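You operate a simulated robot arm through the tools that you are given. There is no shell and no other tool. Be economical: measure what you need, move in short steps, check, and stop when the job is done.

You run a simulated two-armed robot. Do the job below in one go: nothing can be reset, and whatever is moved stays where it is left.

TASK
On the top of the analyser bench, fold the blue cloth in half.

It is judged by the outcome, as a careful person would: the job done as asked, and still so three seconds after it is handed in. It fails if anything else is knocked over, pushed out of place, dropped, spilled or broken. Flat cloth is picked up by pressing the open fingertips on it (5 to 10 N) and closing them slowly along it; thin cloth reads only 2 to 8 mm in the jaws.

THE ROBOT
Two 7-joint arms with two-finger parallel grippers on one trunk, on a base that drives. Base frame: it is fixed to the floor where the robot stands at the start and does not move with it; the origin is under the middle of the robot, x ahead of it, y to its left, z up. Units: m, degrees, N and s.
The left shoulder is at the start at [0.06, 0.189, 1.078], the right one opposite. Places, roughly: analyser bench [0.7, -0.7, 0.8]. Payload 3.43 kg a hand.
Tool frame (each hand has its own): the origin (TCP) lies between the finger pads and is the grasp point; the fingertips stand 0.03 m ahead of it; z points along the fingers, y is the line along which they close. Largest opening 0.094 m; finger width 0.028, thickness 0.01; the body of the gripper, 0.05 by 0.096 m, starts 0.055 m behind the TCP.
Orientation is told as [roll, pitch, yaw] about the base's x, y, z axes, in that order, counted from this pose: with the fingers straight down and closing along the base's y, the tool's x points along the base's -x, its y along +y and its z along -z.

THE INTERFACE
- The arms move only by the tool move_arm. It takes "left_deltas", "right_deltas" or both (then of equal length, played together; a hand with none holds still); each is a list of rows, each an object of numbers (a shift or turn left out is 0, a gripper value left out holds the last): "dx", "dy", "dz": the shift along the tool's x, y, z in m; "ax", "ay", "az": the turn, a rotation vector about the tool's x, y, z in degrees; "jaw": the finger opening in m, from 0 to 0.094. In form: [{"dx": .., "dy": .., "dz": .., "ax": .., "ay": .., "az": .., "jaw": ..}, ...]. A call has 1 to 8 rows; each row shifts and turns the commanded pose from where the row before left it, along the tool's axes as they then stand. A row lasts 0.2 s, in which the tool goes at most 0.05 m and 8.6 degrees; a call with a longer step from one row to the next is refused whole, and so is a gripper value outside its range. A pose out of reach is approached as far as the arm can. The call stops where the force on the tool passes 40 N (or 10 N more than at its start, if that is more) or the arm is blocked; 0.2 s more then pass. The fingers move at their own pace (about 0.153 m/s each) and stop on an object; they squeeze with about 43 N. The grip force told is the motor's: it shows also when the fingers shut on nothing. Time passes only in rows, and 0.2 s behind the last, so rows that do not move let the fingers close. It gives the time, the measured TCP pose, the force on the tool (base axes), the opening and the grip force at its end, in the units of the frame above (readings bear some noise), with the torque about the TCP (base axes, N m) and any sound that the robot's microphone picked up.
- Cameras (640 x 400 px; columns grow to the right, rows downward): "scene" is now at [0.0042, 0.0108, 1.6111]; the picture's right is [0.20, -0.98, 0.00], its down [-0.87, -0.18, -0.46] and it looks along [0.45, 0.09, -0.89] (base axes); focal length 256 px, centre (320, 200). "left" rides on the left gripper at [0.076, -0.014, -0.102] in its tool frame; the picture's right is [0.18, 0.98, 0.00], its down [-0.75, 0.14, -0.64] and it looks along [-0.63, 0.12, 0.77] (tool axes); focal length 243 px, centre (320, 200). "right" rides on the right gripper at [0.076, 0.014, -0.103] in its tool frame; the picture's right is [-0.18, 0.98, 0.00], its down [-0.75, -0.14, -0.64] and it looks along [-0.63, -0.12, 0.77] (tool axes); focal length 243 px, centre (320, 200). There is no depth. A picture from a camera that has moved, and an enlarged one, comes with that camera's place and axes in the base frame and with its lens.
- capture(camera): a new picture of that camera. The clock stands still meanwhile.
- raise_lower(by): slides the trunk up (or, below 0, down) by that many m; the arms and the scene camera ride with it, the base frame stays. It gives what a move gives, with no picture.
- drive_base(legs): drives the robot by 1 to 6 legs, each [ahead, left, turn to the left] in m, m and degrees, along the robot's own axes; the way and the turn of a leg run together, so that a leg with both is an arc; at most 1.5 m and 180 degrees a leg. The arms and the cameras ride along, it lands a little off, and it stops where it bumps. It gives what a move gives.
- aim_head(pan, tilt): turns the head with the scene camera to pan (to the left, within 86 degrees either way) and tilt (down, from -29 to 69), counted from straight ahead of the robot. It gives what a move gives.
- close_up(camera, box): a new picture of the part [left, top, right, bottom] of that camera's present view, enlarged. The clock stands still meanwhile.
- hand_in(): hands the job in; it is judged then, once.

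Work in short steps. Places have to be worked out from the pictures, the camera data and where the tool is seen: move nearer, look again, correct. Check each grasp and each placing, and mend what went wrong. You have 120 turns and 88 pictures in all, those below and enlarged ones among them. Open the grippers and draw the arms clear of the work before you hand the job in, unless the task says otherwise; then end with one line.

The tools are called after "Emit:" as name(argument=value, ...) on one line, values as JSON. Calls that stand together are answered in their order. move_arm: Moves the arms, as the interface text tells. Its arguments: {"type":"object","properties":{"left_deltas":{"type":"array"},"right_deltas":{"type":"array"}},"required":[]} The other tools are called the same way: raise_lower (by) slides the trunk up or down; drive_base (legs) drives the base; aim_head (pan, tilt) turns the head that bears the scene camera; capture (camera) takes a picture; close_up (camera, box) takes an enlarged picture of a part of a camera's view; hand_in () hands the job in.

At the start:

```text
clock: 0.0
left_tcp_pos: [0.3514, 0.2162, 0.9637]
left_ee_rot: [0.1, -0.1, 0.0]
left_contact_force: [0.0, 0.3, 0.0]
left_ft_torque: [0.0, 0.0, 0.01]
left_grip_width: 0.094
left_finger_force: 0.0
right_tcp_pos: [0.3441, -0.0545, 0.8996]
right_ee_rot: [-0.1, 0.0, -0.1]
right_contact_force: [-0.2, 1.0, -0.6]
right_ft_torque: [0.02, 0.02, -0.01]
right_grip_width: 0.0939
right_finger_force: 0.2
trunk travel left (down, up): [-0.75, 0.24]
robot x, y, heading: [0.0002, 0.0005, -0.2]
head pan, tilt: [11.4, 62.5]
```

scene: 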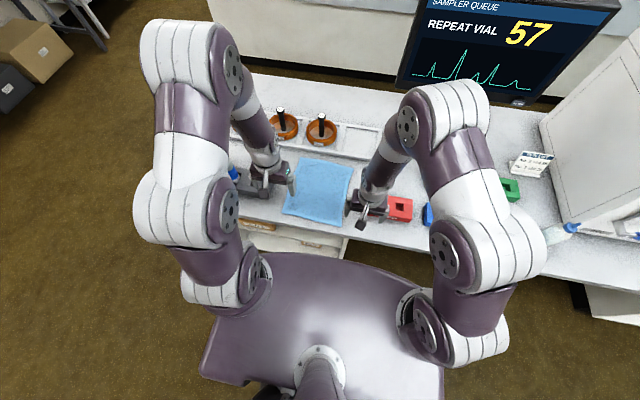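
right: 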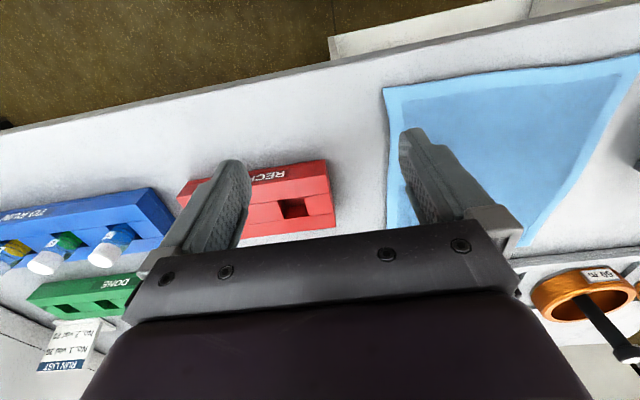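
left: 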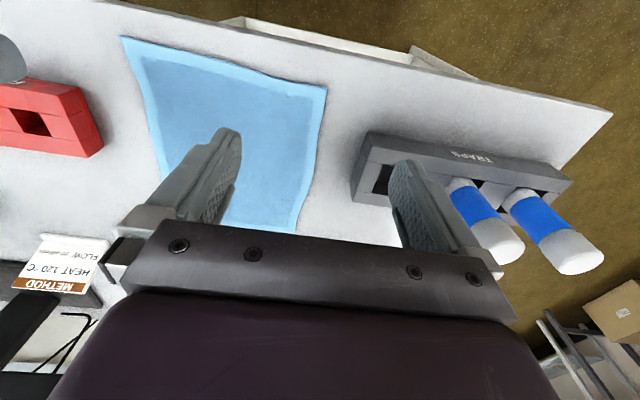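

The cloth seems to lie at about x 0.37–0.65, y 0–0.22. I take enlarged views to pin down its corners and neighbours.

Emit:
close_up(camera="scene", box=[220, 90, 440, 250])

```text
2.50 times, centred on (330, 170) of scene
camera zoom: at [0.0042, 0.0108, 1.6111], right [0.2, -0.98, 0.0], down [-0.87, -0.18, -0.46], along [0.45, 0.09, -0.89], focal length 641 px, centre (295, 275)
```

zoom: 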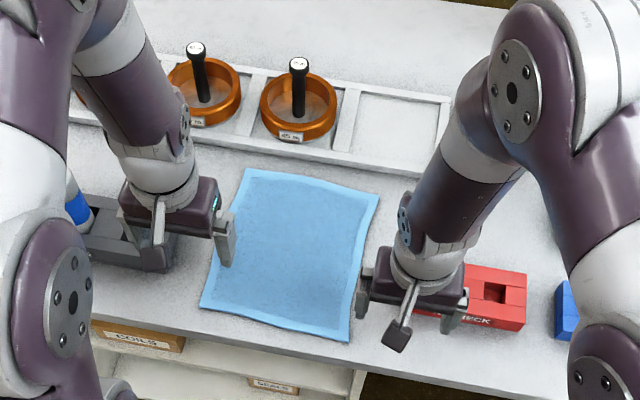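

Corners work out at about: near-right (0.365, 0.00), near-left (0.376, 0.234), far-right (0.636, -0.01), far-left (0.647, 0.225). The plan is to bring the near edge over to the far edge with both hands. First I test that both hands can reach the far edge, well above the bench.

Emit:
move_arm(left_deltas=[{"dx": -0.04, "dz": 0.01}, {"dx": -0.04, "dz": 0.01}, {"dx": -0.04, "dz": 0.01}, {"dx": -0.04, "dz": 0.01}, {"dx": -0.04, "dz": 0.01}, {"dx": -0.04, "dz": 0.01}, {"dx": -0.04, "dz": 0.01, "jaw": 0.04}], right_deltas=[{"dx": -0.04, "dy": 0.012}, {"dx": -0.04, "dy": 0.012}, {"dx": -0.04, "dy": 0.012}, {"dx": -0.04, "dy": 0.012}, {"dx": -0.04, "dy": 0.012}, {"dx": -0.04, "dy": 0.012}, {"dx": -0.04, "dy": 0.012, "jaw": 0.04}])

```text
clock: 1.6
left_tcp_pos: [0.6196, 0.2145, 0.8914]
left_ee_rot: [-0.1, 0.1, -0.1]
left_contact_force: [0.1, 0.3, 0.7]
left_ft_torque: [-0.01, -0.01, -0.02]
left_grip_width: 0.04
left_finger_force: 0.0
left hand out of reach, approached as far as the arm can: row 7
right_tcp_pos: [0.583, 0.0106, 0.893]
right_ee_rot: [0.0, 0.0, 0.0]
right_contact_force: [0.6, -0.1, 0.4]
right_ft_torque: [-0.01, 0.0, -0.01]
right_grip_width: 0.04
right_finger_force: 0.0
right hand out of reach, approached as far as the arm can: row 6, 7
trunk travel left (down, up): [-0.75, 0.24]
robot x, y, heading: [-0.0023, 0.0019, 0.2]
head pan, tilt: [11.4, 62.5]
```

The right hand falls about 0.05 m short, so the base has to go forward. I tilt the head down to see how much clearance there is to the bench.

Emit:
aim_head(pan=0, tilt=69)

Emit:
capture(camera="scene")

```text
clock: 2.3
left_tcp_pos: [0.6193, 0.2146, 0.8929]
left_ee_rot: [0.0, 0.1, 0.0]
left_contact_force: [1.5, 0.0, 0.3]
left_ft_torque: [0.04, 0.04, -0.04]
left_grip_width: 0.0403
left_finger_force: 0.0
right_tcp_pos: [0.5823, 0.0126, 0.8939]
right_ee_rot: [0.1, 0.0, 0.0]
right_contact_force: [-0.1, 0.3, 0.2]
right_ft_torque: [0.02, -0.02, 0.0]
right_grip_width: 0.0399
right_finger_force: 0.1
trunk travel left (down, up): [-0.75, 0.24]
robot x, y, heading: [-0.0001, 0.0004, -0.1]
head pan, tilt: [0.0, 68.8]
```

```text
83 pictures are left
camera scene: at [-0.0025, -0.0018, 1.6046], right [0.0, -1.0, 0.0], down [-0.93, 0.0, -0.36], along [0.36, 0.0, -0.93], focal length 256 px, centre (320, 200)
```

scene: 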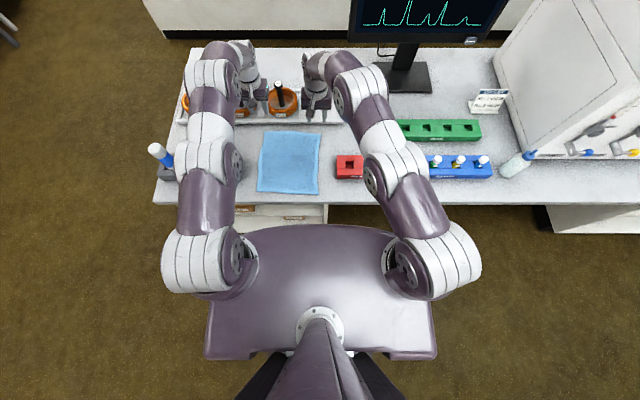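

The robot's plate is well above and short of the bench, so there seems to be room. I drive ahead carefully by 0.05 m.

Emit:
drive_base(legs=[[0.05, 0, 0]])

```text
clock: 3.2
left_tcp_pos: [0.6687, 0.2149, 0.8927]
left_ee_rot: [0.0, 0.0, -0.2]
left_contact_force: [0.2, 0.0, 0.0]
left_ft_torque: [0.0, -0.02, -0.01]
left_grip_width: 0.0401
left_finger_force: 0.1
right_tcp_pos: [0.632, 0.0109, 0.8943]
right_ee_rot: [0.0, -0.1, -0.1]
right_contact_force: [-0.3, -0.3, -1.0]
right_ft_torque: [-0.02, 0.01, 0.02]
right_grip_width: 0.0401
right_finger_force: 0.1
trunk travel left (down, up): [-0.75, 0.24]
robot x, y, heading: [0.0501, 0.0014, -0.2]
head pan, tilt: [0.0, 68.8]
```

The drive worked without a bump. I retract both hands toward the near edge, then I'll drive 0.04 m more for margin.

Emit:
move_arm(left_deltas=[{"dx": 0.04}, {"dx": 0.04}, {"dx": 0.04}, {"dx": 0.04}, {"dx": 0.04}, {"dx": 0.04}, {"dx": 0.04}], right_deltas=[{"dx": 0.04}, {"dx": 0.04}, {"dx": 0.04}, {"dx": 0.04}, {"dx": 0.04}, {"dx": 0.04}, {"dx": 0.04}])

Emit:
drive_base(legs=[[0.04, 0, 0]])

Emit:
capture(camera="scene")

Emit:
capture(camera="left")

Emit:
capture(camera="right")

```text
clock: 4.8
left_tcp_pos: [0.3875, 0.215, 0.8919]
left_ee_rot: [0.0, 0.0, -0.2]
left_contact_force: [0.1, -0.3, 0.3]
left_ft_torque: [0.0, -0.01, 0.01]
left_grip_width: 0.0401
left_finger_force: 0.1
right_tcp_pos: [0.3492, 0.0115, 0.894]
right_ee_rot: [0.0, -0.2, -0.1]
right_contact_force: [0.0, -0.5, -0.7]
right_ft_torque: [0.02, -0.03, -0.02]
right_grip_width: 0.0398
right_finger_force: 0.1
trunk travel left (down, up): [-0.75, 0.24]
robot x, y, heading: [0.0511, -0.0012, -0.2]
head pan, tilt: [0.0, 68.8]
```

```text
clock: 5.7
left_tcp_pos: [0.4273, 0.2156, 0.8924]
left_ee_rot: [0.0, -0.1, -0.1]
left_contact_force: [0.5, 0.5, -0.6]
left_ft_torque: [0.02, 0.01, 0.03]
left_grip_width: 0.0398
left_finger_force: 0.1
right_tcp_pos: [0.3911, 0.0114, 0.8948]
right_ee_rot: [0.0, -0.2, 0.0]
right_contact_force: [-1.0, 0.5, 0.1]
right_ft_torque: [0.0, 0.0, 0.01]
right_grip_width: 0.04
right_finger_force: 0.1
trunk travel left (down, up): [-0.75, 0.24]
robot x, y, heading: [0.0913, 0.003, -0.5]
head pan, tilt: [0.0, 68.8]
```

```text
82 pictures are left
camera scene: at [0.0846, -0.0021, 1.6046], right [0.0, -1.0, 0.0], down [-0.93, 0.0, -0.36], along [0.36, 0.0, -0.93], focal length 256 px, centre (320, 200)
```

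scene: 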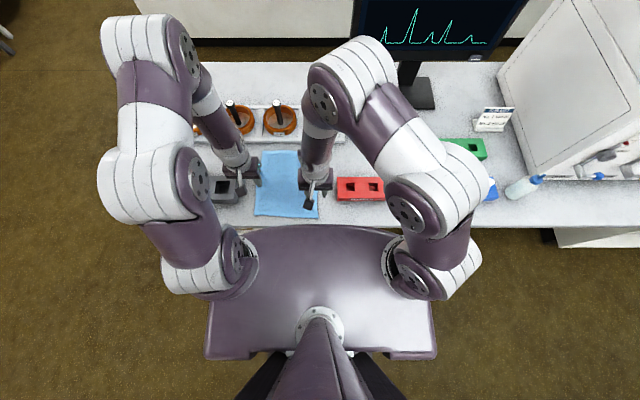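

```text
81 pictures are left
camera left: at [0.3495, 0.2015, 0.9954], right [-0.18, 0.98, 0.0], down [0.75, 0.14, 0.64], along [0.63, 0.12, -0.77], focal length 243 px, centre (320, 200)
```

left: 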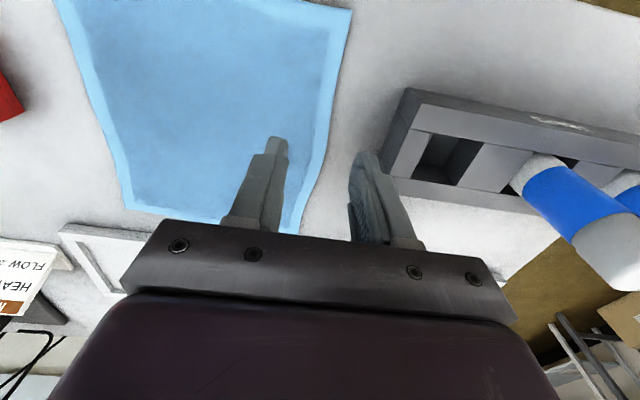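

```text
80 pictures are left
camera right: at [0.3142, 0.0254, 0.9968], right [0.18, 0.98, 0.0], down [0.75, -0.14, 0.64], along [0.63, -0.12, -0.77], focal length 243 px, centre (320, 200)
```

right: 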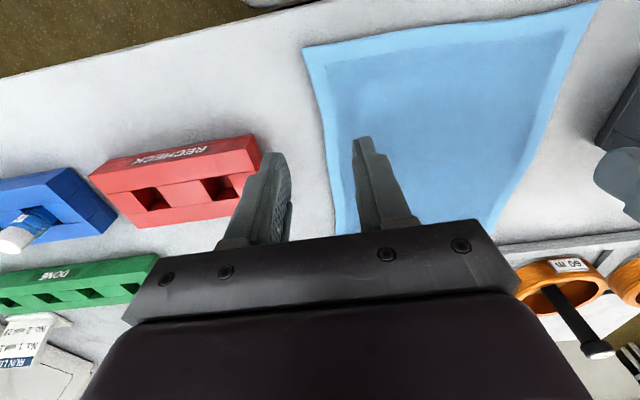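

Images put the cloth's near edge at x ≈ 0.355–0.37, its far edge at ≈ 0.645, and its sides at y ≈ 0.0 and 0.232. I bring each hand above a point just inside its near corner, with tips about 3 cm above the bench.

Emit:
move_arm(left_deltas=[{"dx": 0.016, "dy": -0.006, "dz": 0.04}, {"dx": 0.016, "dy": -0.006, "dz": 0.04}, {"dx": 0.015, "dy": -0.007, "dz": 0.04}], right_deltas=[{"dx": 0.004, "dy": 0.008, "dz": 0.04}, {"dx": 0.004, "dy": 0.009, "dz": 0.042}, {"dx": 0.003, "dy": 0.009, "dz": 0.042}])

Emit:
capture(camera="left")

Emit:
capture(camera="right")

Emit:
close_up(camera="scene", box=[220, 130, 360, 230])

```text
clock: 6.5
left_tcp_pos: [0.3882, 0.1998, 0.792]
left_ee_rot: [0.1, -0.7, 0.0]
left_contact_force: [-4.8, -5.2, 42.5]
left_ft_torque: [-0.64, 0.26, -0.01]
left_grip_width: 0.04
left_finger_force: 0.0
right_tcp_pos: [0.3811, 0.0339, 0.793]
right_ee_rot: [0.3, -0.5, 0.0]
right_contact_force: [-8.9, 0.0, 39.4]
right_ft_torque: [0.14, 0.39, 0.07]
right_grip_width: 0.0402
right_finger_force: 0.1
trunk travel left (down, up): [-0.75, 0.24]
robot x, y, heading: [0.09, 0.0002, 0.0]
head pan, tilt: [0.0, 68.8]
stopped in row 3 (left hand): the force on the tool passed its limit (the readings are from after the stop); the commanded pose is now the measured one
```

```text
79 pictures are left
camera left: at [0.3092, 0.1848, 0.8945], right [-0.18, 0.98, 0.0], down [0.74, 0.14, 0.65], along [0.64, 0.12, -0.76], focal length 243 px, centre (320, 200)
```

left: 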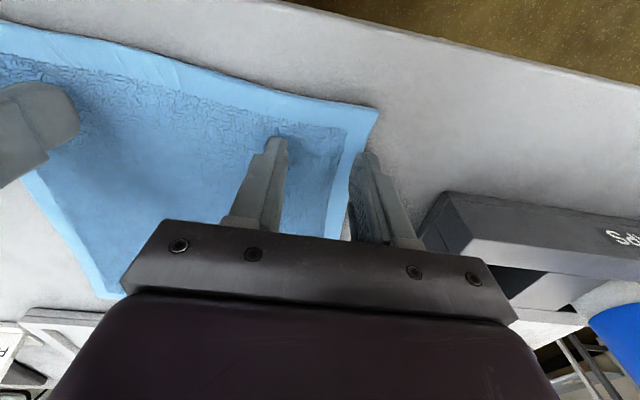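

```text
78 pictures are left
camera right: at [0.3034, 0.0474, 0.8945], right [0.18, 0.98, 0.01], down [0.75, -0.14, 0.65], along [0.64, -0.11, -0.76], focal length 243 px, centre (320, 200)
```

right: 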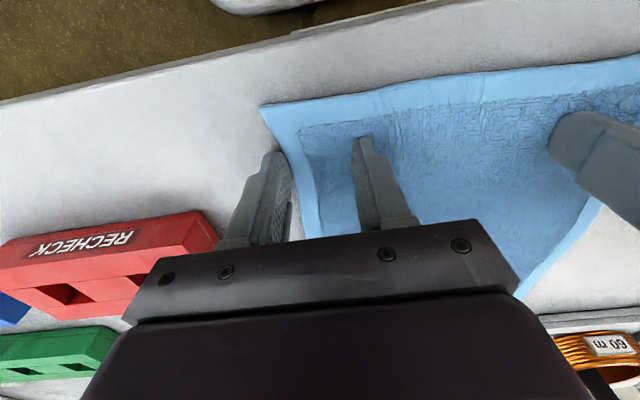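

```text
4.00 times, centred on (290, 180) of scene
camera zoom: at [0.079, -0.0049, 1.6059], right [0.0, -1.0, 0.0], down [-0.93, 0.0, -0.37], along [0.37, 0.0, -0.93], focal length 1025 px, centre (440, 280)
```

zoom: 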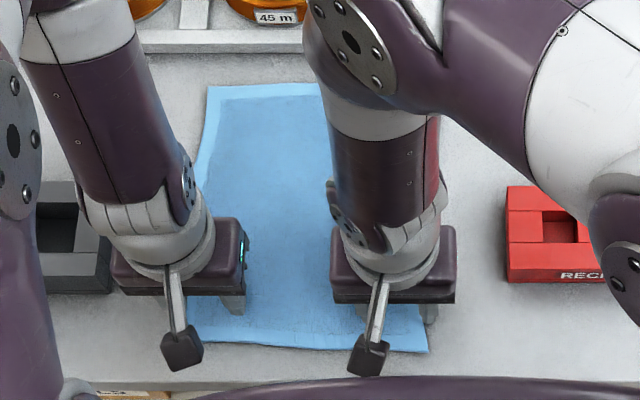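

Contact came at TCP z = 0.792, so the surface is at about 0.762, higher than told. Recomputed, the cloth spans x 0.348–0.608 and y 0.005–0.22. I lift 2 cm, shift each hand closer to the near edge and inside the side edges, and narrow the jaws.

Emit:
move_arm(left_deltas=[{"dz": -0.02}, {"dx": 0.02, "dy": -0.008, "jaw": 0.032}, {"dz": 0.01}], right_deltas=[{"dz": -0.02}, {"dx": 0.016, "dy": 0.004, "jaw": 0.032}, {"dz": 0.01}])

Emit:
capture(camera="left")

Emit:
capture(camera="right")

```text
clock: 7.3
left_tcp_pos: [0.3736, 0.1937, 0.7952]
left_ee_rot: [0.0, -0.3, 0.1]
left_contact_force: [-0.4, 0.7, -0.7]
left_ft_torque: [0.0, 0.0, 0.01]
left_grip_width: 0.032
left_finger_force: 0.0
right_tcp_pos: [0.3678, 0.0401, 0.7976]
right_ee_rot: [0.3, -0.1, -0.1]
right_contact_force: [0.6, 0.0, -0.9]
right_ft_torque: [0.0, 0.03, -0.02]
right_grip_width: 0.0317
right_finger_force: 0.0
trunk travel left (down, up): [-0.75, 0.24]
robot x, y, heading: [0.0879, 0.0019, -0.2]
head pan, tilt: [0.0, 68.8]
```

```text
76 pictures are left
camera left: at [0.2945, 0.1789, 0.8991], right [-0.19, 0.98, 0.0], down [0.75, 0.14, 0.65], along [0.64, 0.12, -0.76], focal length 243 px, centre (320, 200)
```

left: 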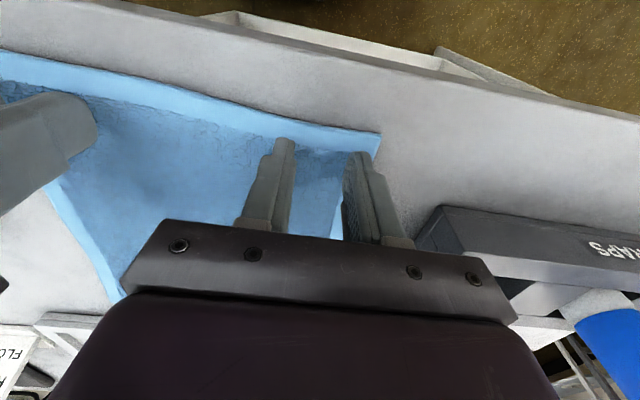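

```text
75 pictures are left
camera right: at [0.2918, 0.0535, 0.9], right [0.18, 0.98, 0.0], down [0.75, -0.14, 0.64], along [0.63, -0.12, -0.77], focal length 243 px, centre (320, 200)
```

right: 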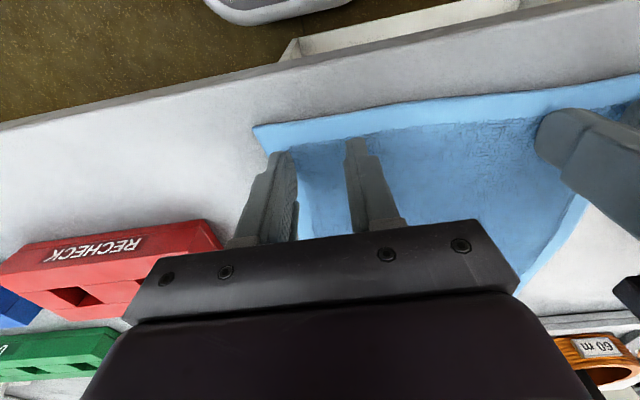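

The fingers stand about 1 cm inside the near edge and within the sides. Now I lower gently to press.

Emit:
move_arm(left_deltas=[{"dz": 0.003}, {}], right_deltas=[{"dz": 0.005}, {}])

```text
clock: 7.9
left_tcp_pos: [0.371, 0.1925, 0.7947]
left_ee_rot: [0.0, -0.5, 0.1]
left_contact_force: [-0.6, -0.4, -0.1]
left_ft_torque: [0.02, -0.01, -0.02]
left_grip_width: 0.0322
left_finger_force: 0.0
right_tcp_pos: [0.3679, 0.0403, 0.7931]
right_ee_rot: [0.2, -0.3, 0.0]
right_contact_force: [0.3, 0.8, 6.5]
right_ft_torque: [-0.01, 0.05, 0.02]
right_grip_width: 0.0318
right_finger_force: 0.0
trunk travel left (down, up): [-0.75, 0.24]
robot x, y, heading: [0.0874, -0.0006, 0.1]
head pan, tilt: [0.0, 68.8]
```

The right hand presses with 6.5 N; the left isn't touching yet, so I lower it a little more.

Emit:
move_arm(left_deltas=[{"dz": 0.002}, {}])

```text
clock: 8.5
left_tcp_pos: [0.3709, 0.1925, 0.7932]
left_ee_rot: [0.1, -0.5, 0.1]
left_contact_force: [0.6, 1.6, 4.0]
left_ft_torque: [0.03, 0.03, -0.01]
left_grip_width: 0.0319
left_finger_force: 0.1
right_tcp_pos: [0.3678, 0.0401, 0.7939]
right_ee_rot: [0.2, -0.4, -0.1]
right_contact_force: [0.8, 0.1, 8.1]
right_ft_torque: [0.02, 0.01, 0.01]
right_grip_width: 0.0319
right_finger_force: 0.0
trunk travel left (down, up): [-0.75, 0.24]
robot x, y, heading: [0.0879, 0.0012, 0.0]
head pan, tilt: [0.0, 68.8]
```

Now left reads 4 N and right 8 N. I press the left another half millimetre and close both jaws slowly along the cloth.

Emit:
move_arm(left_deltas=[{"dz": 0.0008, "jaw": 0.028}, {"jaw": 0.023}, {"jaw": 0.018}, {"jaw": 0.013}, {"jaw": 0.008}, {"jaw": 0.004}, {"jaw": 0.0}, {"jaw": 0.0}], right_deltas=[{"jaw": 0.028}, {"jaw": 0.023}, {"jaw": 0.018}, {"jaw": 0.013}, {"jaw": 0.008}, {"jaw": 0.004}, {"jaw": 0.0}, {"jaw": 0.0}])

Emit:
capture(camera="left")

Emit:
capture(camera="right")

```text
clock: 10.3
left_tcp_pos: [0.3705, 0.1934, 0.7921]
left_ee_rot: [0.2, -0.4, 0.0]
left_contact_force: [0.4, -8.1, 18.7]
left_ft_torque: [-0.18, -0.01, 0.0]
left_grip_width: 0.0036
left_finger_force: 38.3
right_tcp_pos: [0.3674, 0.0395, 0.7934]
right_ee_rot: [0.2, -0.4, 0.0]
right_contact_force: [-0.2, 7.9, 4.6]
right_ft_torque: [0.24, -0.04, 0.0]
right_grip_width: 0.0037
right_finger_force: 38.6
trunk travel left (down, up): [-0.75, 0.24]
robot x, y, heading: [0.0871, 0.0021, -0.2]
head pan, tilt: [0.0, 68.8]
```

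```text
74 pictures are left
camera left: at [0.2923, 0.1786, 0.8954], right [-0.19, 0.98, 0.0], down [0.75, 0.14, 0.65], along [0.64, 0.12, -0.76], focal length 243 px, centre (320, 200)
```

left: 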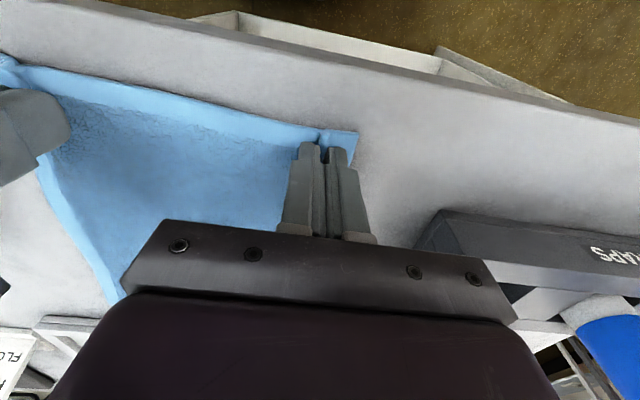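

```text
73 pictures are left
camera right: at [0.2907, 0.053, 0.8962], right [0.18, 0.98, 0.01], down [0.75, -0.14, 0.65], along [0.64, -0.11, -0.76], focal length 243 px, centre (320, 200)
```

right: 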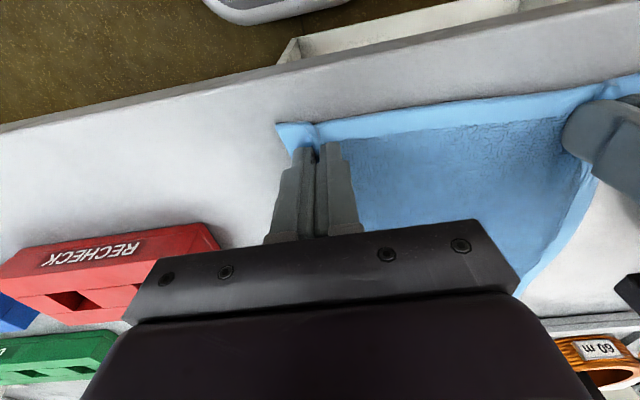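

Both jaws read 3.6 mm with cloth pleated in them, so the grasps hold. I lift both hands together along the first half of an arc around the mid line (x ≈ 0.478).

Emit:
move_arm(left_deltas=[{"dx": -0.002, "dz": -0.0207}, {"dx": -0.006, "dz": -0.0199}, {"dx": -0.0098, "dz": -0.0183}, {"dx": -0.0131, "dz": -0.016}, {"dx": -0.016, "dz": -0.0131}, {"dx": -0.0183, "dz": -0.0098}, {"dx": -0.0199, "dz": -0.006}, {"dx": -0.0207, "dz": -0.002}], right_deltas=[{"dx": -0.002, "dz": -0.0207}, {"dx": -0.006, "dz": -0.0199}, {"dx": -0.0098, "dz": -0.0183}, {"dx": -0.0131, "dz": -0.016}, {"dx": -0.016, "dz": -0.0131}, {"dx": -0.0183, "dz": -0.0098}, {"dx": -0.0199, "dz": -0.006}, {"dx": -0.0207, "dz": -0.002}])

Emit:
capture(camera="scene")

Emit:
capture(camera="left")

Emit:
capture(camera="right")

```text
clock: 12.1
left_tcp_pos: [0.4765, 0.1942, 0.8965]
left_ee_rot: [0.1, -0.4, 0.1]
left_contact_force: [-0.1, -12.2, 0.4]
left_ft_torque: [-0.38, -0.02, -0.06]
left_grip_width: 0.0036
left_finger_force: 37.9
right_tcp_pos: [0.4744, 0.0383, 0.8988]
right_ee_rot: [0.3, -0.2, 0.0]
right_contact_force: [-0.6, 13.0, -0.1]
right_ft_torque: [0.39, 0.02, 0.03]
right_grip_width: 0.004
right_finger_force: 38.2
trunk travel left (down, up): [-0.75, 0.24]
robot x, y, heading: [0.0904, 0.0001, -0.0]
head pan, tilt: [0.0, 68.8]
```

```text
72 pictures are left
camera scene: at [0.0885, -0.0018, 1.6046], right [0.0, -1.0, 0.0], down [-0.93, 0.0, -0.36], along [0.36, 0.0, -0.93], focal length 256 px, centre (320, 200)
```

scene: 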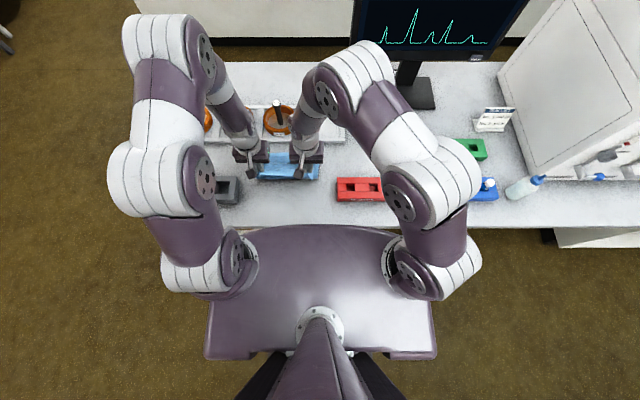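

```text
71 pictures are left
camera left: at [0.3997, 0.1789, 1.0002], right [-0.19, 0.98, 0.0], down [0.75, 0.14, 0.65], along [0.64, 0.12, -0.76], focal length 243 px, centre (320, 200)
```

left: 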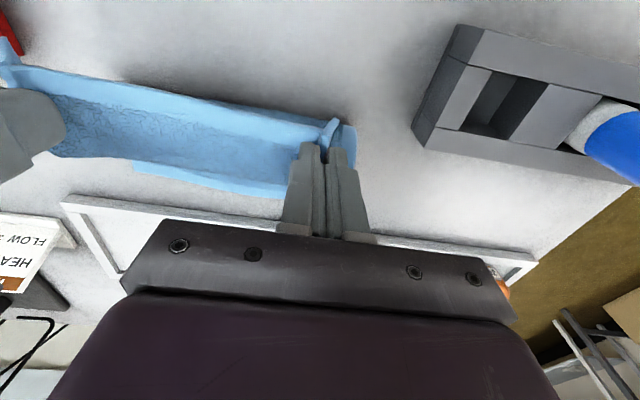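

```text
70 pictures are left
camera right: at [0.3982, 0.0516, 1.0017], right [0.18, 0.98, 0.0], down [0.75, -0.14, 0.64], along [0.63, -0.12, -0.77], focal length 243 px, centre (320, 200)
```

right: 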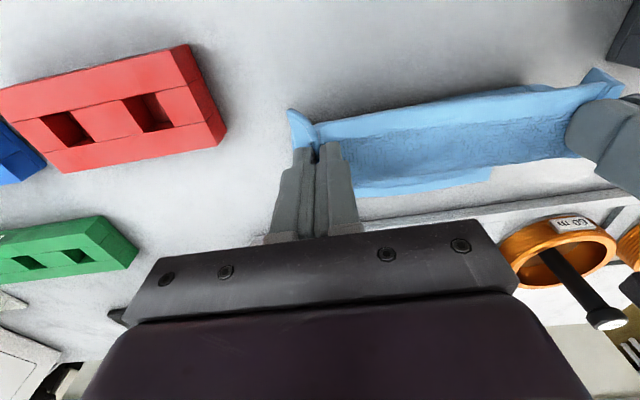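

The hanging fold is clean, the far edge stays at x ≈ 0.60, and the hands pull slightly against each other. I follow the second half of the arc to x ≈ 0.583, easing the hands 2–3 mm together and stopping just above the lower layer.

Emit:
move_arm(left_deltas=[{"dx": -0.0208, "dz": 0.002, "dy": -0.001}, {"dx": -0.02, "dz": 0.006, "dy": -0.001}, {"dx": -0.0185, "dz": 0.0098, "dy": -0.001}, {"dx": -0.0163, "dz": 0.0131}, {"dx": -0.0133, "dz": 0.016}, {"dx": -0.01, "dz": 0.0175}, {"dx": -0.0062, "dz": 0.0175}, {"dx": -0.002, "dz": 0.015}], right_deltas=[{"dx": -0.0208, "dz": 0.002, "dy": 0.001}, {"dx": -0.02, "dz": 0.006, "dy": 0.001}, {"dx": -0.0185, "dz": 0.0098}, {"dx": -0.0163, "dz": 0.0131}, {"dx": -0.0133, "dz": 0.016}, {"dx": -0.01, "dz": 0.0175}, {"dx": -0.0062, "dz": 0.0175}, {"dx": -0.002, "dz": 0.0165}])

Emit:
capture(camera="left")

Emit:
capture(camera="right")

Emit:
close_up(camera="scene", box=[220, 100, 360, 200])

```text
clock: 13.9
left_tcp_pos: [0.5863, 0.1899, 0.8033]
left_ee_rot: [0.0, -0.4, 0.1]
left_contact_force: [1.1, -1.8, 2.9]
left_ft_torque: [-0.05, -0.02, -0.06]
left_grip_width: 0.0035
left_finger_force: 38.0
right_tcp_pos: [0.5811, 0.0411, 0.8018]
right_ee_rot: [0.1, -0.3, 0.1]
right_contact_force: [-0.5, 1.7, 1.5]
right_ft_torque: [0.05, 0.04, -0.05]
right_grip_width: 0.0039
right_finger_force: 38.2
trunk travel left (down, up): [-0.75, 0.24]
robot x, y, heading: [0.0905, -0.0, -0.2]
head pan, tilt: [0.0, 68.8]
```

```text
69 pictures are left
camera left: at [0.5072, 0.1749, 0.9059], right [-0.19, 0.98, 0.0], down [0.75, 0.14, 0.65], along [0.64, 0.12, -0.76], focal length 243 px, centre (320, 200)
```

left: 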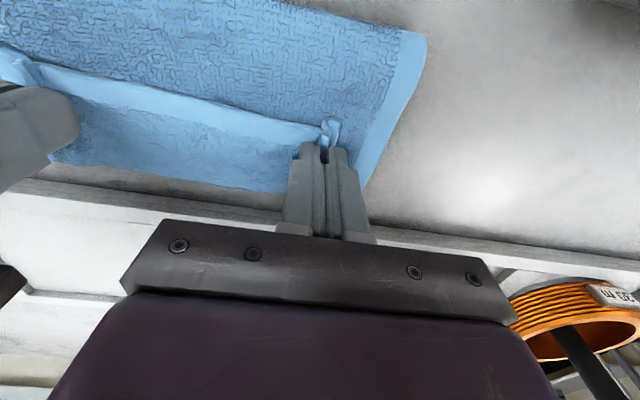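

```text
68 pictures are left
camera right: at [0.5047, 0.0537, 0.9051], right [0.18, 0.98, 0.0], down [0.75, -0.14, 0.65], along [0.63, -0.12, -0.76], focal length 243 px, centre (320, 200)
```

right: 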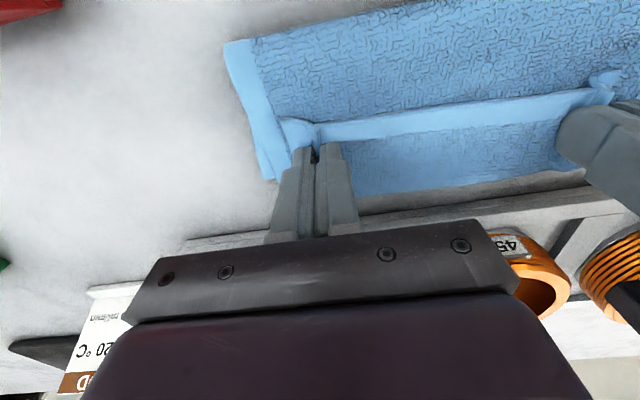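

```text
4.00 times, centred on (290, 150) of scene
camera zoom: at [0.0868, -0.0019, 1.6048], right [0.0, -1.0, 0.0], down [-0.93, 0.0, -0.36], along [0.36, 0.0, -0.93], focal length 1025 px, centre (440, 400)
```

zoom: 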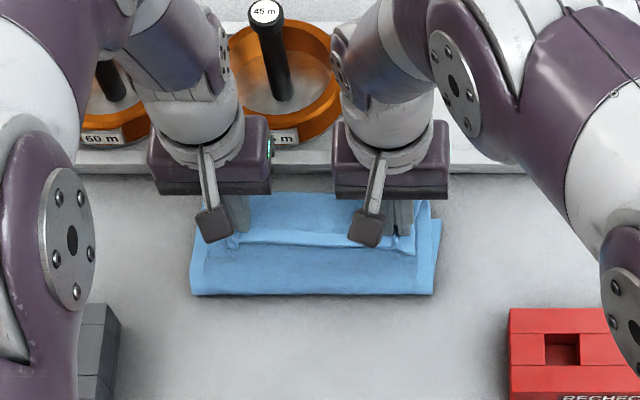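

The top layer is over, with the crease at x ≈ 0.51 and the lower far edge at ≈ 0.62. The 2 cm hem in the jaws still points back toward the robot, so I open slowly, lift straight up, and see how it lies.

Emit:
move_arm(left_deltas=[{"dz": 0.003, "jaw": 0.006}, {"jaw": 0.012}, {"jaw": 0.018}, {"jaw": 0.024}, {"jaw": 0.024}, {"dz": -0.02}, {"dz": -0.04}, {"dz": -0.04}], right_deltas=[{"dz": 0.002, "jaw": 0.006}, {"jaw": 0.012}, {"jaw": 0.018}, {"jaw": 0.024}, {"jaw": 0.024}, {"dz": -0.02}, {"dz": -0.04}, {"dz": -0.04}])

Emit:
capture(camera="left")

Emit:
capture(camera="right")

Emit:
close_up(camera="scene", box=[220, 100, 360, 200])

```text
clock: 15.7
left_tcp_pos: [0.5844, 0.1907, 0.9007]
left_ee_rot: [-0.1, -0.5, 0.1]
left_contact_force: [-0.9, 0.1, -0.5]
left_ft_torque: [-0.01, -0.01, -0.01]
left_grip_width: 0.0238
left_finger_force: 0.1
right_tcp_pos: [0.5789, 0.038, 0.8985]
right_ee_rot: [0.2, -0.1, 0.1]
right_contact_force: [0.3, 0.7, 0.7]
right_ft_torque: [-0.04, -0.01, 0.01]
right_grip_width: 0.024
right_finger_force: 0.1
trunk travel left (down, up): [-0.75, 0.24]
robot x, y, heading: [0.0888, -0.0031, -0.2]
head pan, tilt: [0.0, 68.8]
```

```text
66 pictures are left
camera left: at [0.5055, 0.175, 1.0034], right [-0.19, 0.98, 0.0], down [0.75, 0.14, 0.65], along [0.64, 0.12, -0.76], focal length 243 px, centre (320, 200)
```

left: 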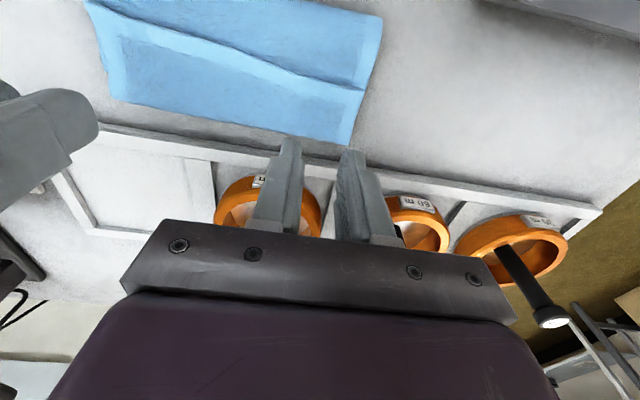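

```text
65 pictures are left
camera right: at [0.5024, 0.0525, 1.0008], right [0.18, 0.98, 0.0], down [0.75, -0.14, 0.64], along [0.63, -0.12, -0.76], focal length 243 px, centre (320, 200)
```

right: 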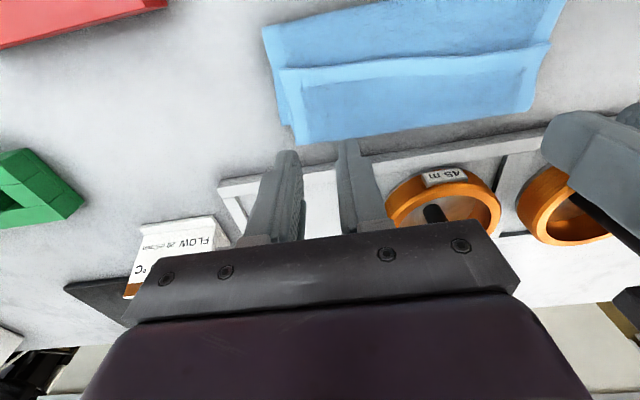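

```text
4.00 times, centred on (290, 150) of scene
camera zoom: at [0.0852, -0.0022, 1.6044], right [0.0, -1.0, 0.0], down [-0.93, 0.0, -0.36], along [0.36, 0.0, -0.93], focal length 1025 px, centre (440, 400)
```

zoom: 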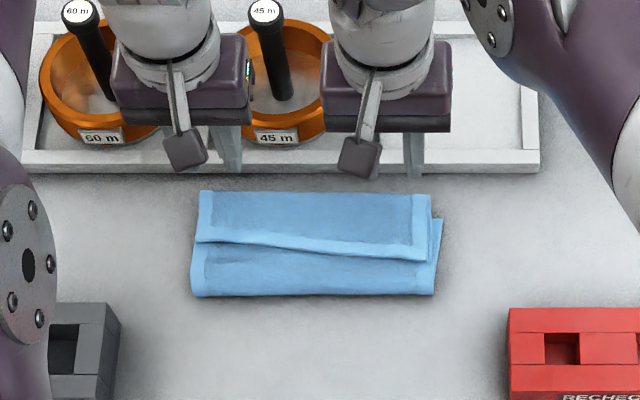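

On release the top layer stayed with a ~5 cm flap turned back toward the robot, its free edge running from (0.566, 0.21) to (0.543, 0.01) and the crease too far out at 0.507. So I'll regrasp that edge with only about 1 cm of overlap, peel back, and lay it again. First I hover above the flap's edge.

Emit:
move_arm(left_deltas=[{"dx": 0.0255, "jaw": 0.03}, {"dz": 0.032}, {"dz": 0.031}, {"dz": 0.03}, {}], right_deltas=[{"dx": 0.037, "dy": -0.001, "jaw": 0.03}, {"dz": 0.031}, {"dz": 0.031}, {"dz": 0.029}, {}])

Emit:
capture(camera="left")

Emit:
capture(camera="right")

```text
clock: 16.9
left_tcp_pos: [0.5594, 0.1895, 0.807]
left_ee_rot: [-0.1, -0.4, 0.1]
left_contact_force: [0.2, -0.8, -0.2]
left_ft_torque: [-0.06, -0.03, -0.01]
left_grip_width: 0.0298
left_finger_force: 0.1
right_tcp_pos: [0.5446, 0.0378, 0.8084]
right_ee_rot: [0.1, -0.3, 0.0]
right_contact_force: [-0.2, 0.6, -0.1]
right_ft_torque: [-0.02, 0.0, -0.01]
right_grip_width: 0.0301
right_finger_force: 0.1
trunk travel left (down, up): [-0.75, 0.24]
robot x, y, heading: [0.0887, -0.004, 0.0]
head pan, tilt: [0.0, 68.8]
```

```text
63 pictures are left
camera left: at [0.4813, 0.1748, 0.9102], right [-0.19, 0.98, 0.0], down [0.75, 0.14, 0.65], along [0.64, 0.12, -0.76], focal length 243 px, centre (320, 200)
```

left: 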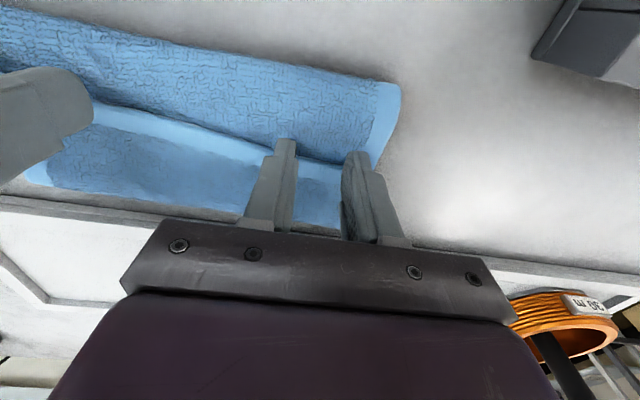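

```text
62 pictures are left
camera right: at [0.4675, 0.0521, 0.9101], right [0.18, 0.98, 0.0], down [0.75, -0.14, 0.64], along [0.63, -0.12, -0.76], focal length 243 px, centre (320, 200)
```

right: 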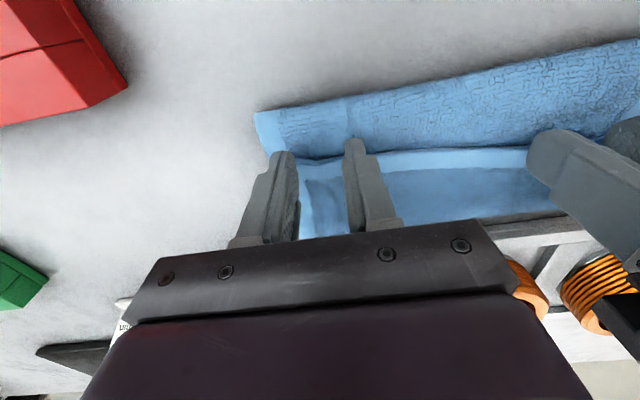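

The jaws straddle the flap's edge as intended. I lower in small steps until contact.

Emit:
move_arm(left_deltas=[{"dz": 0.004}, {"dz": 0.003}, {}], right_deltas=[{"dz": 0.004}, {"dz": 0.004}, {}])

```text
clock: 17.7
left_tcp_pos: [0.559, 0.1881, 0.8002]
left_ee_rot: [0.0, -0.5, 0.1]
left_contact_force: [0.3, 1.1, 2.0]
left_ft_torque: [0.05, -0.03, -0.03]
left_grip_width: 0.03
left_finger_force: 0.0
right_tcp_pos: [0.5431, 0.0393, 0.7998]
right_ee_rot: [0.2, -0.3, 0.0]
right_contact_force: [-0.8, 0.0, 3.1]
right_ft_torque: [-0.06, -0.05, 0.01]
right_grip_width: 0.03
right_finger_force: 0.0
trunk travel left (down, up): [-0.75, 0.24]
robot x, y, heading: [0.0912, -0.0013, -0.1]
head pan, tilt: [0.0, 68.8]
```

Light contact, 2–3 N, at z 0.800. I press about 1.5 mm more and close slowly.

Emit:
move_arm(left_deltas=[{"dz": 0.0015}, {"jaw": 0.025}, {"jaw": 0.02}, {"jaw": 0.015}, {"jaw": 0.01}, {"jaw": 0.005}, {"jaw": 0.0}, {"jaw": 0.0}], right_deltas=[{"dz": 0.0012}, {"jaw": 0.025}, {"jaw": 0.02}, {"jaw": 0.015}, {"jaw": 0.01}, {"jaw": 0.005}, {"jaw": 0.0}, {"jaw": 0.0}])

Emit:
capture(camera="left")

Emit:
capture(camera="right")

```text
clock: 19.5
left_tcp_pos: [0.5588, 0.1895, 0.7997]
left_ee_rot: [0.0, -0.5, 0.1]
left_contact_force: [-0.5, -9.7, 4.0]
left_ft_torque: [-0.31, 0.0, -0.1]
left_grip_width: 0.0032
left_finger_force: 38.0
right_tcp_pos: [0.5448, 0.0394, 0.8004]
right_ee_rot: [0.1, -0.2, 0.0]
right_contact_force: [1.1, 10.7, 3.8]
right_ft_torque: [0.3, -0.04, 0.13]
right_grip_width: 0.003
right_finger_force: 38.0
trunk travel left (down, up): [-0.75, 0.24]
robot x, y, heading: [0.0906, -0.0001, 0.2]
head pan, tilt: [0.0, 68.8]
```

```text
61 pictures are left
camera left: at [0.4804, 0.1744, 0.9021], right [-0.19, 0.98, 0.0], down [0.75, 0.14, 0.65], along [0.64, 0.12, -0.76], focal length 243 px, centre (320, 200)
```

left: 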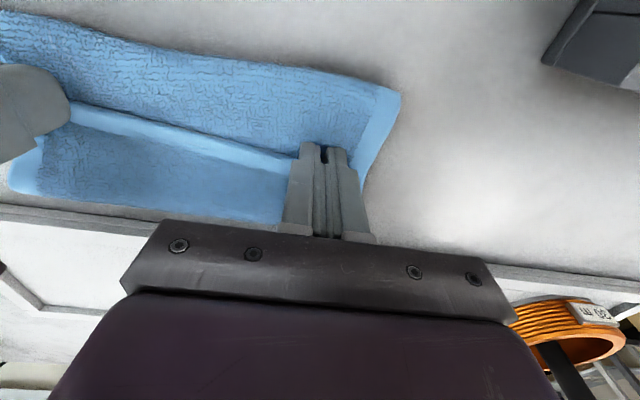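

```text
60 pictures are left
camera right: at [0.4676, 0.0534, 0.9023], right [0.18, 0.98, 0.01], down [0.75, -0.14, 0.65], along [0.64, -0.12, -0.76], focal length 243 px, centre (320, 200)
```

right: 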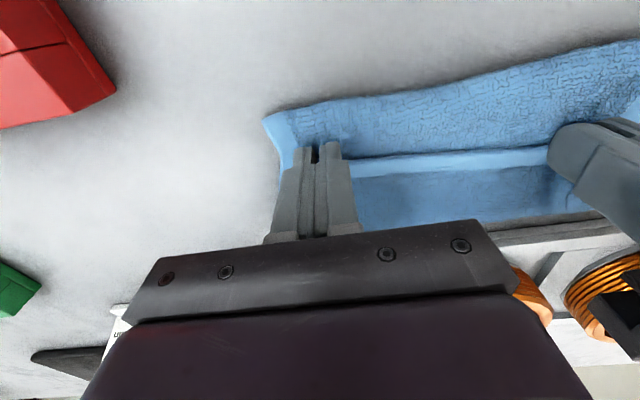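

Both jaws read 3 mm, i.e. single-layer grips. I lift both 10 cm while drawing back to x ≈ 0.50 so that the flap opens and the top layer hangs.

Emit:
move_arm(left_deltas=[{"dz": -0.02}, {"dz": -0.02, "dx": 0.01}, {"dz": -0.02, "dx": 0.01}, {"dz": -0.02, "dx": 0.013}, {"dz": -0.02, "dx": 0.013}, {"dx": 0.013}, {}], right_deltas=[{"dz": -0.02}, {"dz": -0.02, "dx": 0.01}, {"dz": -0.02, "dx": 0.01}, {"dz": -0.02, "dx": 0.012}, {"dz": -0.02, "dx": 0.012}, {"dx": 0.012}, {}])

Emit:
capture(camera="left")

Emit:
capture(camera="right")

Emit:
close_up(camera="scene", box=[220, 100, 360, 200])

```text
clock: 21.1
left_tcp_pos: [0.4978, 0.1892, 0.9]
left_ee_rot: [0.0, -0.4, 0.1]
left_contact_force: [-0.1, -11.6, -0.2]
left_ft_torque: [-0.38, 0.0, -0.12]
left_grip_width: 0.0033
left_finger_force: 37.7
right_tcp_pos: [0.4881, 0.0402, 0.9006]
right_ee_rot: [0.2, -0.3, -0.1]
right_contact_force: [0.3, 11.9, -0.1]
right_ft_torque: [0.33, 0.01, 0.17]
right_grip_width: 0.0031
right_finger_force: 38.0
trunk travel left (down, up): [-0.75, 0.24]
robot x, y, heading: [0.0911, -0.0021, 0.2]
head pan, tilt: [0.0, 68.8]
```

```text
59 pictures are left
camera left: at [0.4205, 0.175, 1.0025], right [-0.19, 0.98, 0.0], down [0.75, 0.14, 0.65], along [0.64, 0.12, -0.76], focal length 243 px, centre (320, 200)
```

left: 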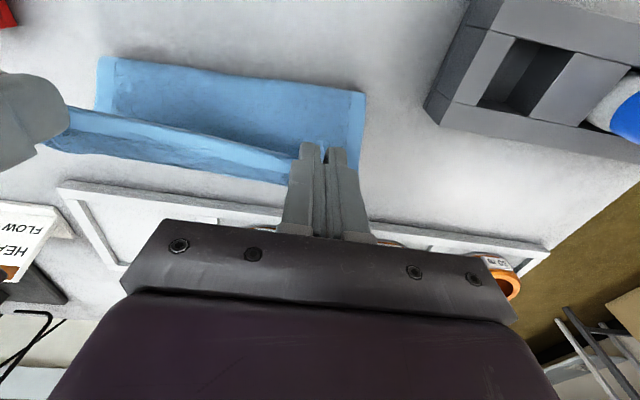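

```text
58 pictures are left
camera right: at [0.4117, 0.0525, 1.0033], right [0.18, 0.98, 0.0], down [0.75, -0.14, 0.64], along [0.63, -0.12, -0.76], focal length 243 px, centre (320, 200)
```

right: 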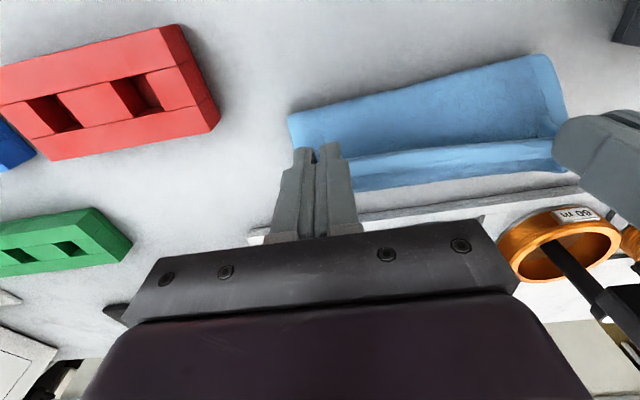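

```text
4.00 times, centred on (290, 150) of scene
camera zoom: at [0.0871, -0.0019, 1.6046], right [0.0, -1.0, 0.0], down [-0.93, 0.0, -0.36], along [0.36, 0.0, -0.93], focal length 1025 px, centre (440, 400)
```

zoom: 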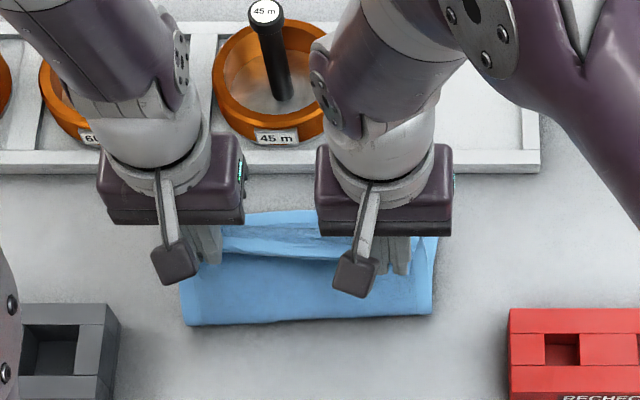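

The flap opened out: the far edge is still at x ≈ 0.604 and the loop's crease is near 0.489. I pull a little further back and up to bring the crease to ≈ 0.475, and look.

Emit:
move_arm(left_deltas=[{"dx": 0.01, "dz": -0.01}, {"dx": 0.012, "dz": -0.012}, {}], right_deltas=[{"dx": 0.01, "dz": -0.01}, {"dx": 0.012, "dz": -0.012}, {}])

Emit:
close_up(camera="scene", box=[220, 100, 360, 200])

Emit:
capture(camera="right")

```text
clock: 21.9
left_tcp_pos: [0.4779, 0.1895, 0.9197]
left_ee_rot: [0.0, -0.4, 0.0]
left_contact_force: [-1.0, -10.1, 0.4]
left_ft_torque: [-0.36, 0.03, -0.1]
left_grip_width: 0.0032
left_finger_force: 37.9
right_tcp_pos: [0.4668, 0.0392, 0.9203]
right_ee_rot: [0.1, -0.1, -0.1]
right_contact_force: [0.4, 11.1, 0.2]
right_ft_torque: [0.36, 0.0, 0.1]
right_grip_width: 0.0032
right_finger_force: 38.1
trunk travel left (down, up): [-0.75, 0.24]
robot x, y, heading: [0.0846, 0.002, -0.1]
head pan, tilt: [0.0, 68.8]
```

```text
4.00 times, centred on (290, 150) of scene
camera zoom: at [0.0881, -0.0016, 1.6046], right [0.0, -1.0, 0.0], down [-0.93, 0.0, -0.36], along [0.36, 0.0, -0.93], focal length 1025 px, centre (440, 400)
```

zoom: 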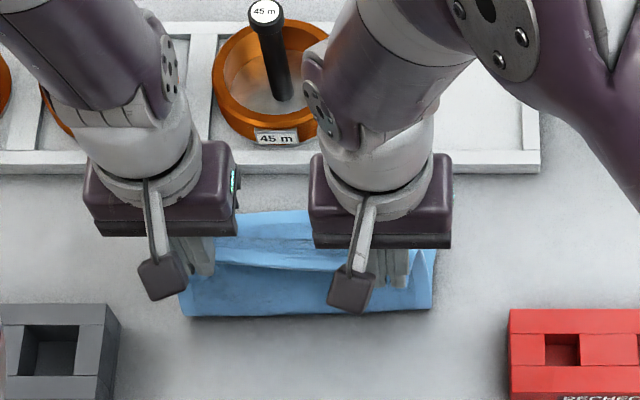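

```text
55 pictures are left
camera right: at [0.3901, 0.0532, 1.024], right [0.19, 0.98, 0.0], down [0.75, -0.14, 0.64], along [0.63, -0.12, -0.76], focal length 243 px, centre (320, 200)
```

right: 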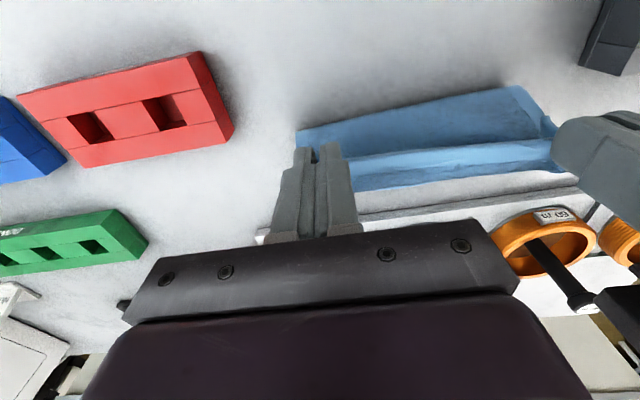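

The liftoff is still at x ≈ 0.495, so I draw the edge back another 3 cm at the same height, which lays more cloth down on the near side.

Emit:
move_arm(left_deltas=[{"dx": 0.015}, {"dx": 0.018, "dz": 0.005}, {}], right_deltas=[{"dx": 0.015}, {"dx": 0.018, "dz": 0.005}, {}])

Emit:
close_up(camera="scene", box=[220, 100, 360, 200])

Emit:
capture(camera="left")

```text
clock: 22.7
left_tcp_pos: [0.4438, 0.1895, 0.9155]
left_ee_rot: [0.0, -0.4, 0.1]
left_contact_force: [-0.9, -9.7, 0.2]
left_ft_torque: [-0.33, 0.0, -0.06]
left_grip_width: 0.0034
left_finger_force: 37.7
right_tcp_pos: [0.4336, 0.0387, 0.9162]
right_ee_rot: [0.2, -0.2, -0.1]
right_contact_force: [-0.3, 10.6, -0.1]
right_ft_torque: [0.33, 0.0, 0.13]
right_grip_width: 0.0033
right_finger_force: 37.2
trunk travel left (down, up): [-0.75, 0.24]
robot x, y, heading: [0.0931, 0.0004, -0.1]
head pan, tilt: [0.0, 68.8]
```

```text
4.00 times, centred on (290, 150) of scene
camera zoom: at [0.0873, -0.002, 1.6046], right [0.0, -1.0, 0.0], down [-0.93, 0.0, -0.36], along [0.36, 0.0, -0.93], focal length 1025 px, centre (440, 400)
```

zoom: 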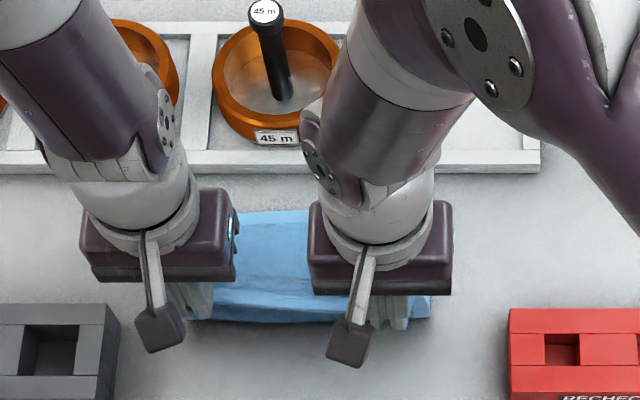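

```text
53 pictures are left
camera left: at [0.3659, 0.175, 1.0176], right [-0.19, 0.98, 0.0], down [0.75, 0.14, 0.65], along [0.64, 0.12, -0.76], focal length 243 px, centre (320, 200)
```

left: 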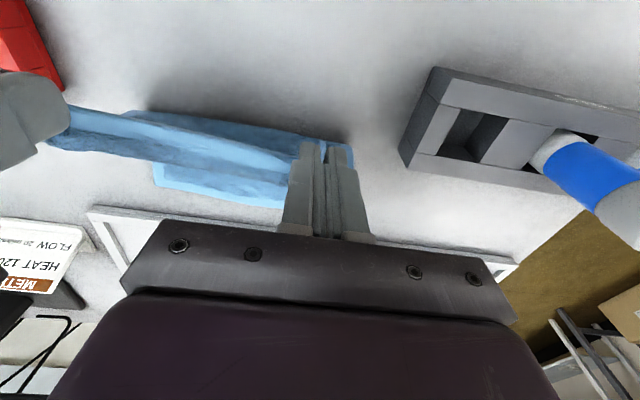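

Liftoff is at about 0.485–0.49. I go another 2 cm back and 1 cm down, then swing forward along an arc, stopping with tips ~2.5 cm above the bench.

Emit:
move_arm(left_deltas=[{"dx": 0.02, "dz": 0.01}, {}, {"dx": -0.02, "dz": -0.01}, {"dx": -0.02}, {"dx": -0.02}, {"dx": -0.02, "dz": 0.005}, {"dx": -0.02, "dz": 0.008}], right_deltas=[{"dx": 0.02, "dz": 0.01}, {}, {"dx": -0.02, "dz": -0.01}, {"dx": -0.02}, {"dx": -0.02}, {"dx": -0.02, "dz": 0.005}, {"dx": -0.02, "dz": 0.008}])

Emit:
close_up(camera="scene", box=[220, 100, 360, 200])

```text
clock: 24.3
left_tcp_pos: [0.5251, 0.1891, 0.901]
left_ee_rot: [0.0, -0.3, 0.1]
left_contact_force: [0.1, -10.6, -0.3]
left_ft_torque: [-0.32, 0.01, -0.11]
left_grip_width: 0.0032
left_finger_force: 37.4
right_tcp_pos: [0.5132, 0.0401, 0.9008]
right_ee_rot: [0.2, -0.2, 0.0]
right_contact_force: [1.4, 10.4, -0.4]
right_ft_torque: [0.3, 0.0, 0.11]
right_grip_width: 0.0034
right_finger_force: 38.1
trunk travel left (down, up): [-0.75, 0.24]
robot x, y, heading: [0.0895, -0.0034, -0.1]
head pan, tilt: [0.0, 68.8]
```

```text
4.00 times, centred on (290, 150) of scene
camera zoom: at [0.0891, -0.0016, 1.6046], right [0.0, -1.0, 0.0], down [-0.93, 0.0, -0.36], along [0.36, 0.0, -0.93], focal length 1025 px, centre (440, 400)
```

zoom: 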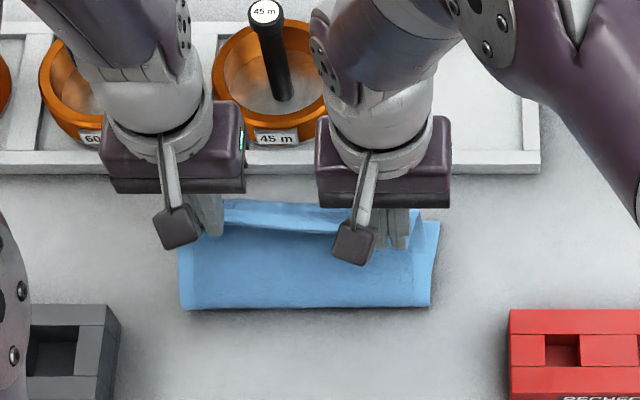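

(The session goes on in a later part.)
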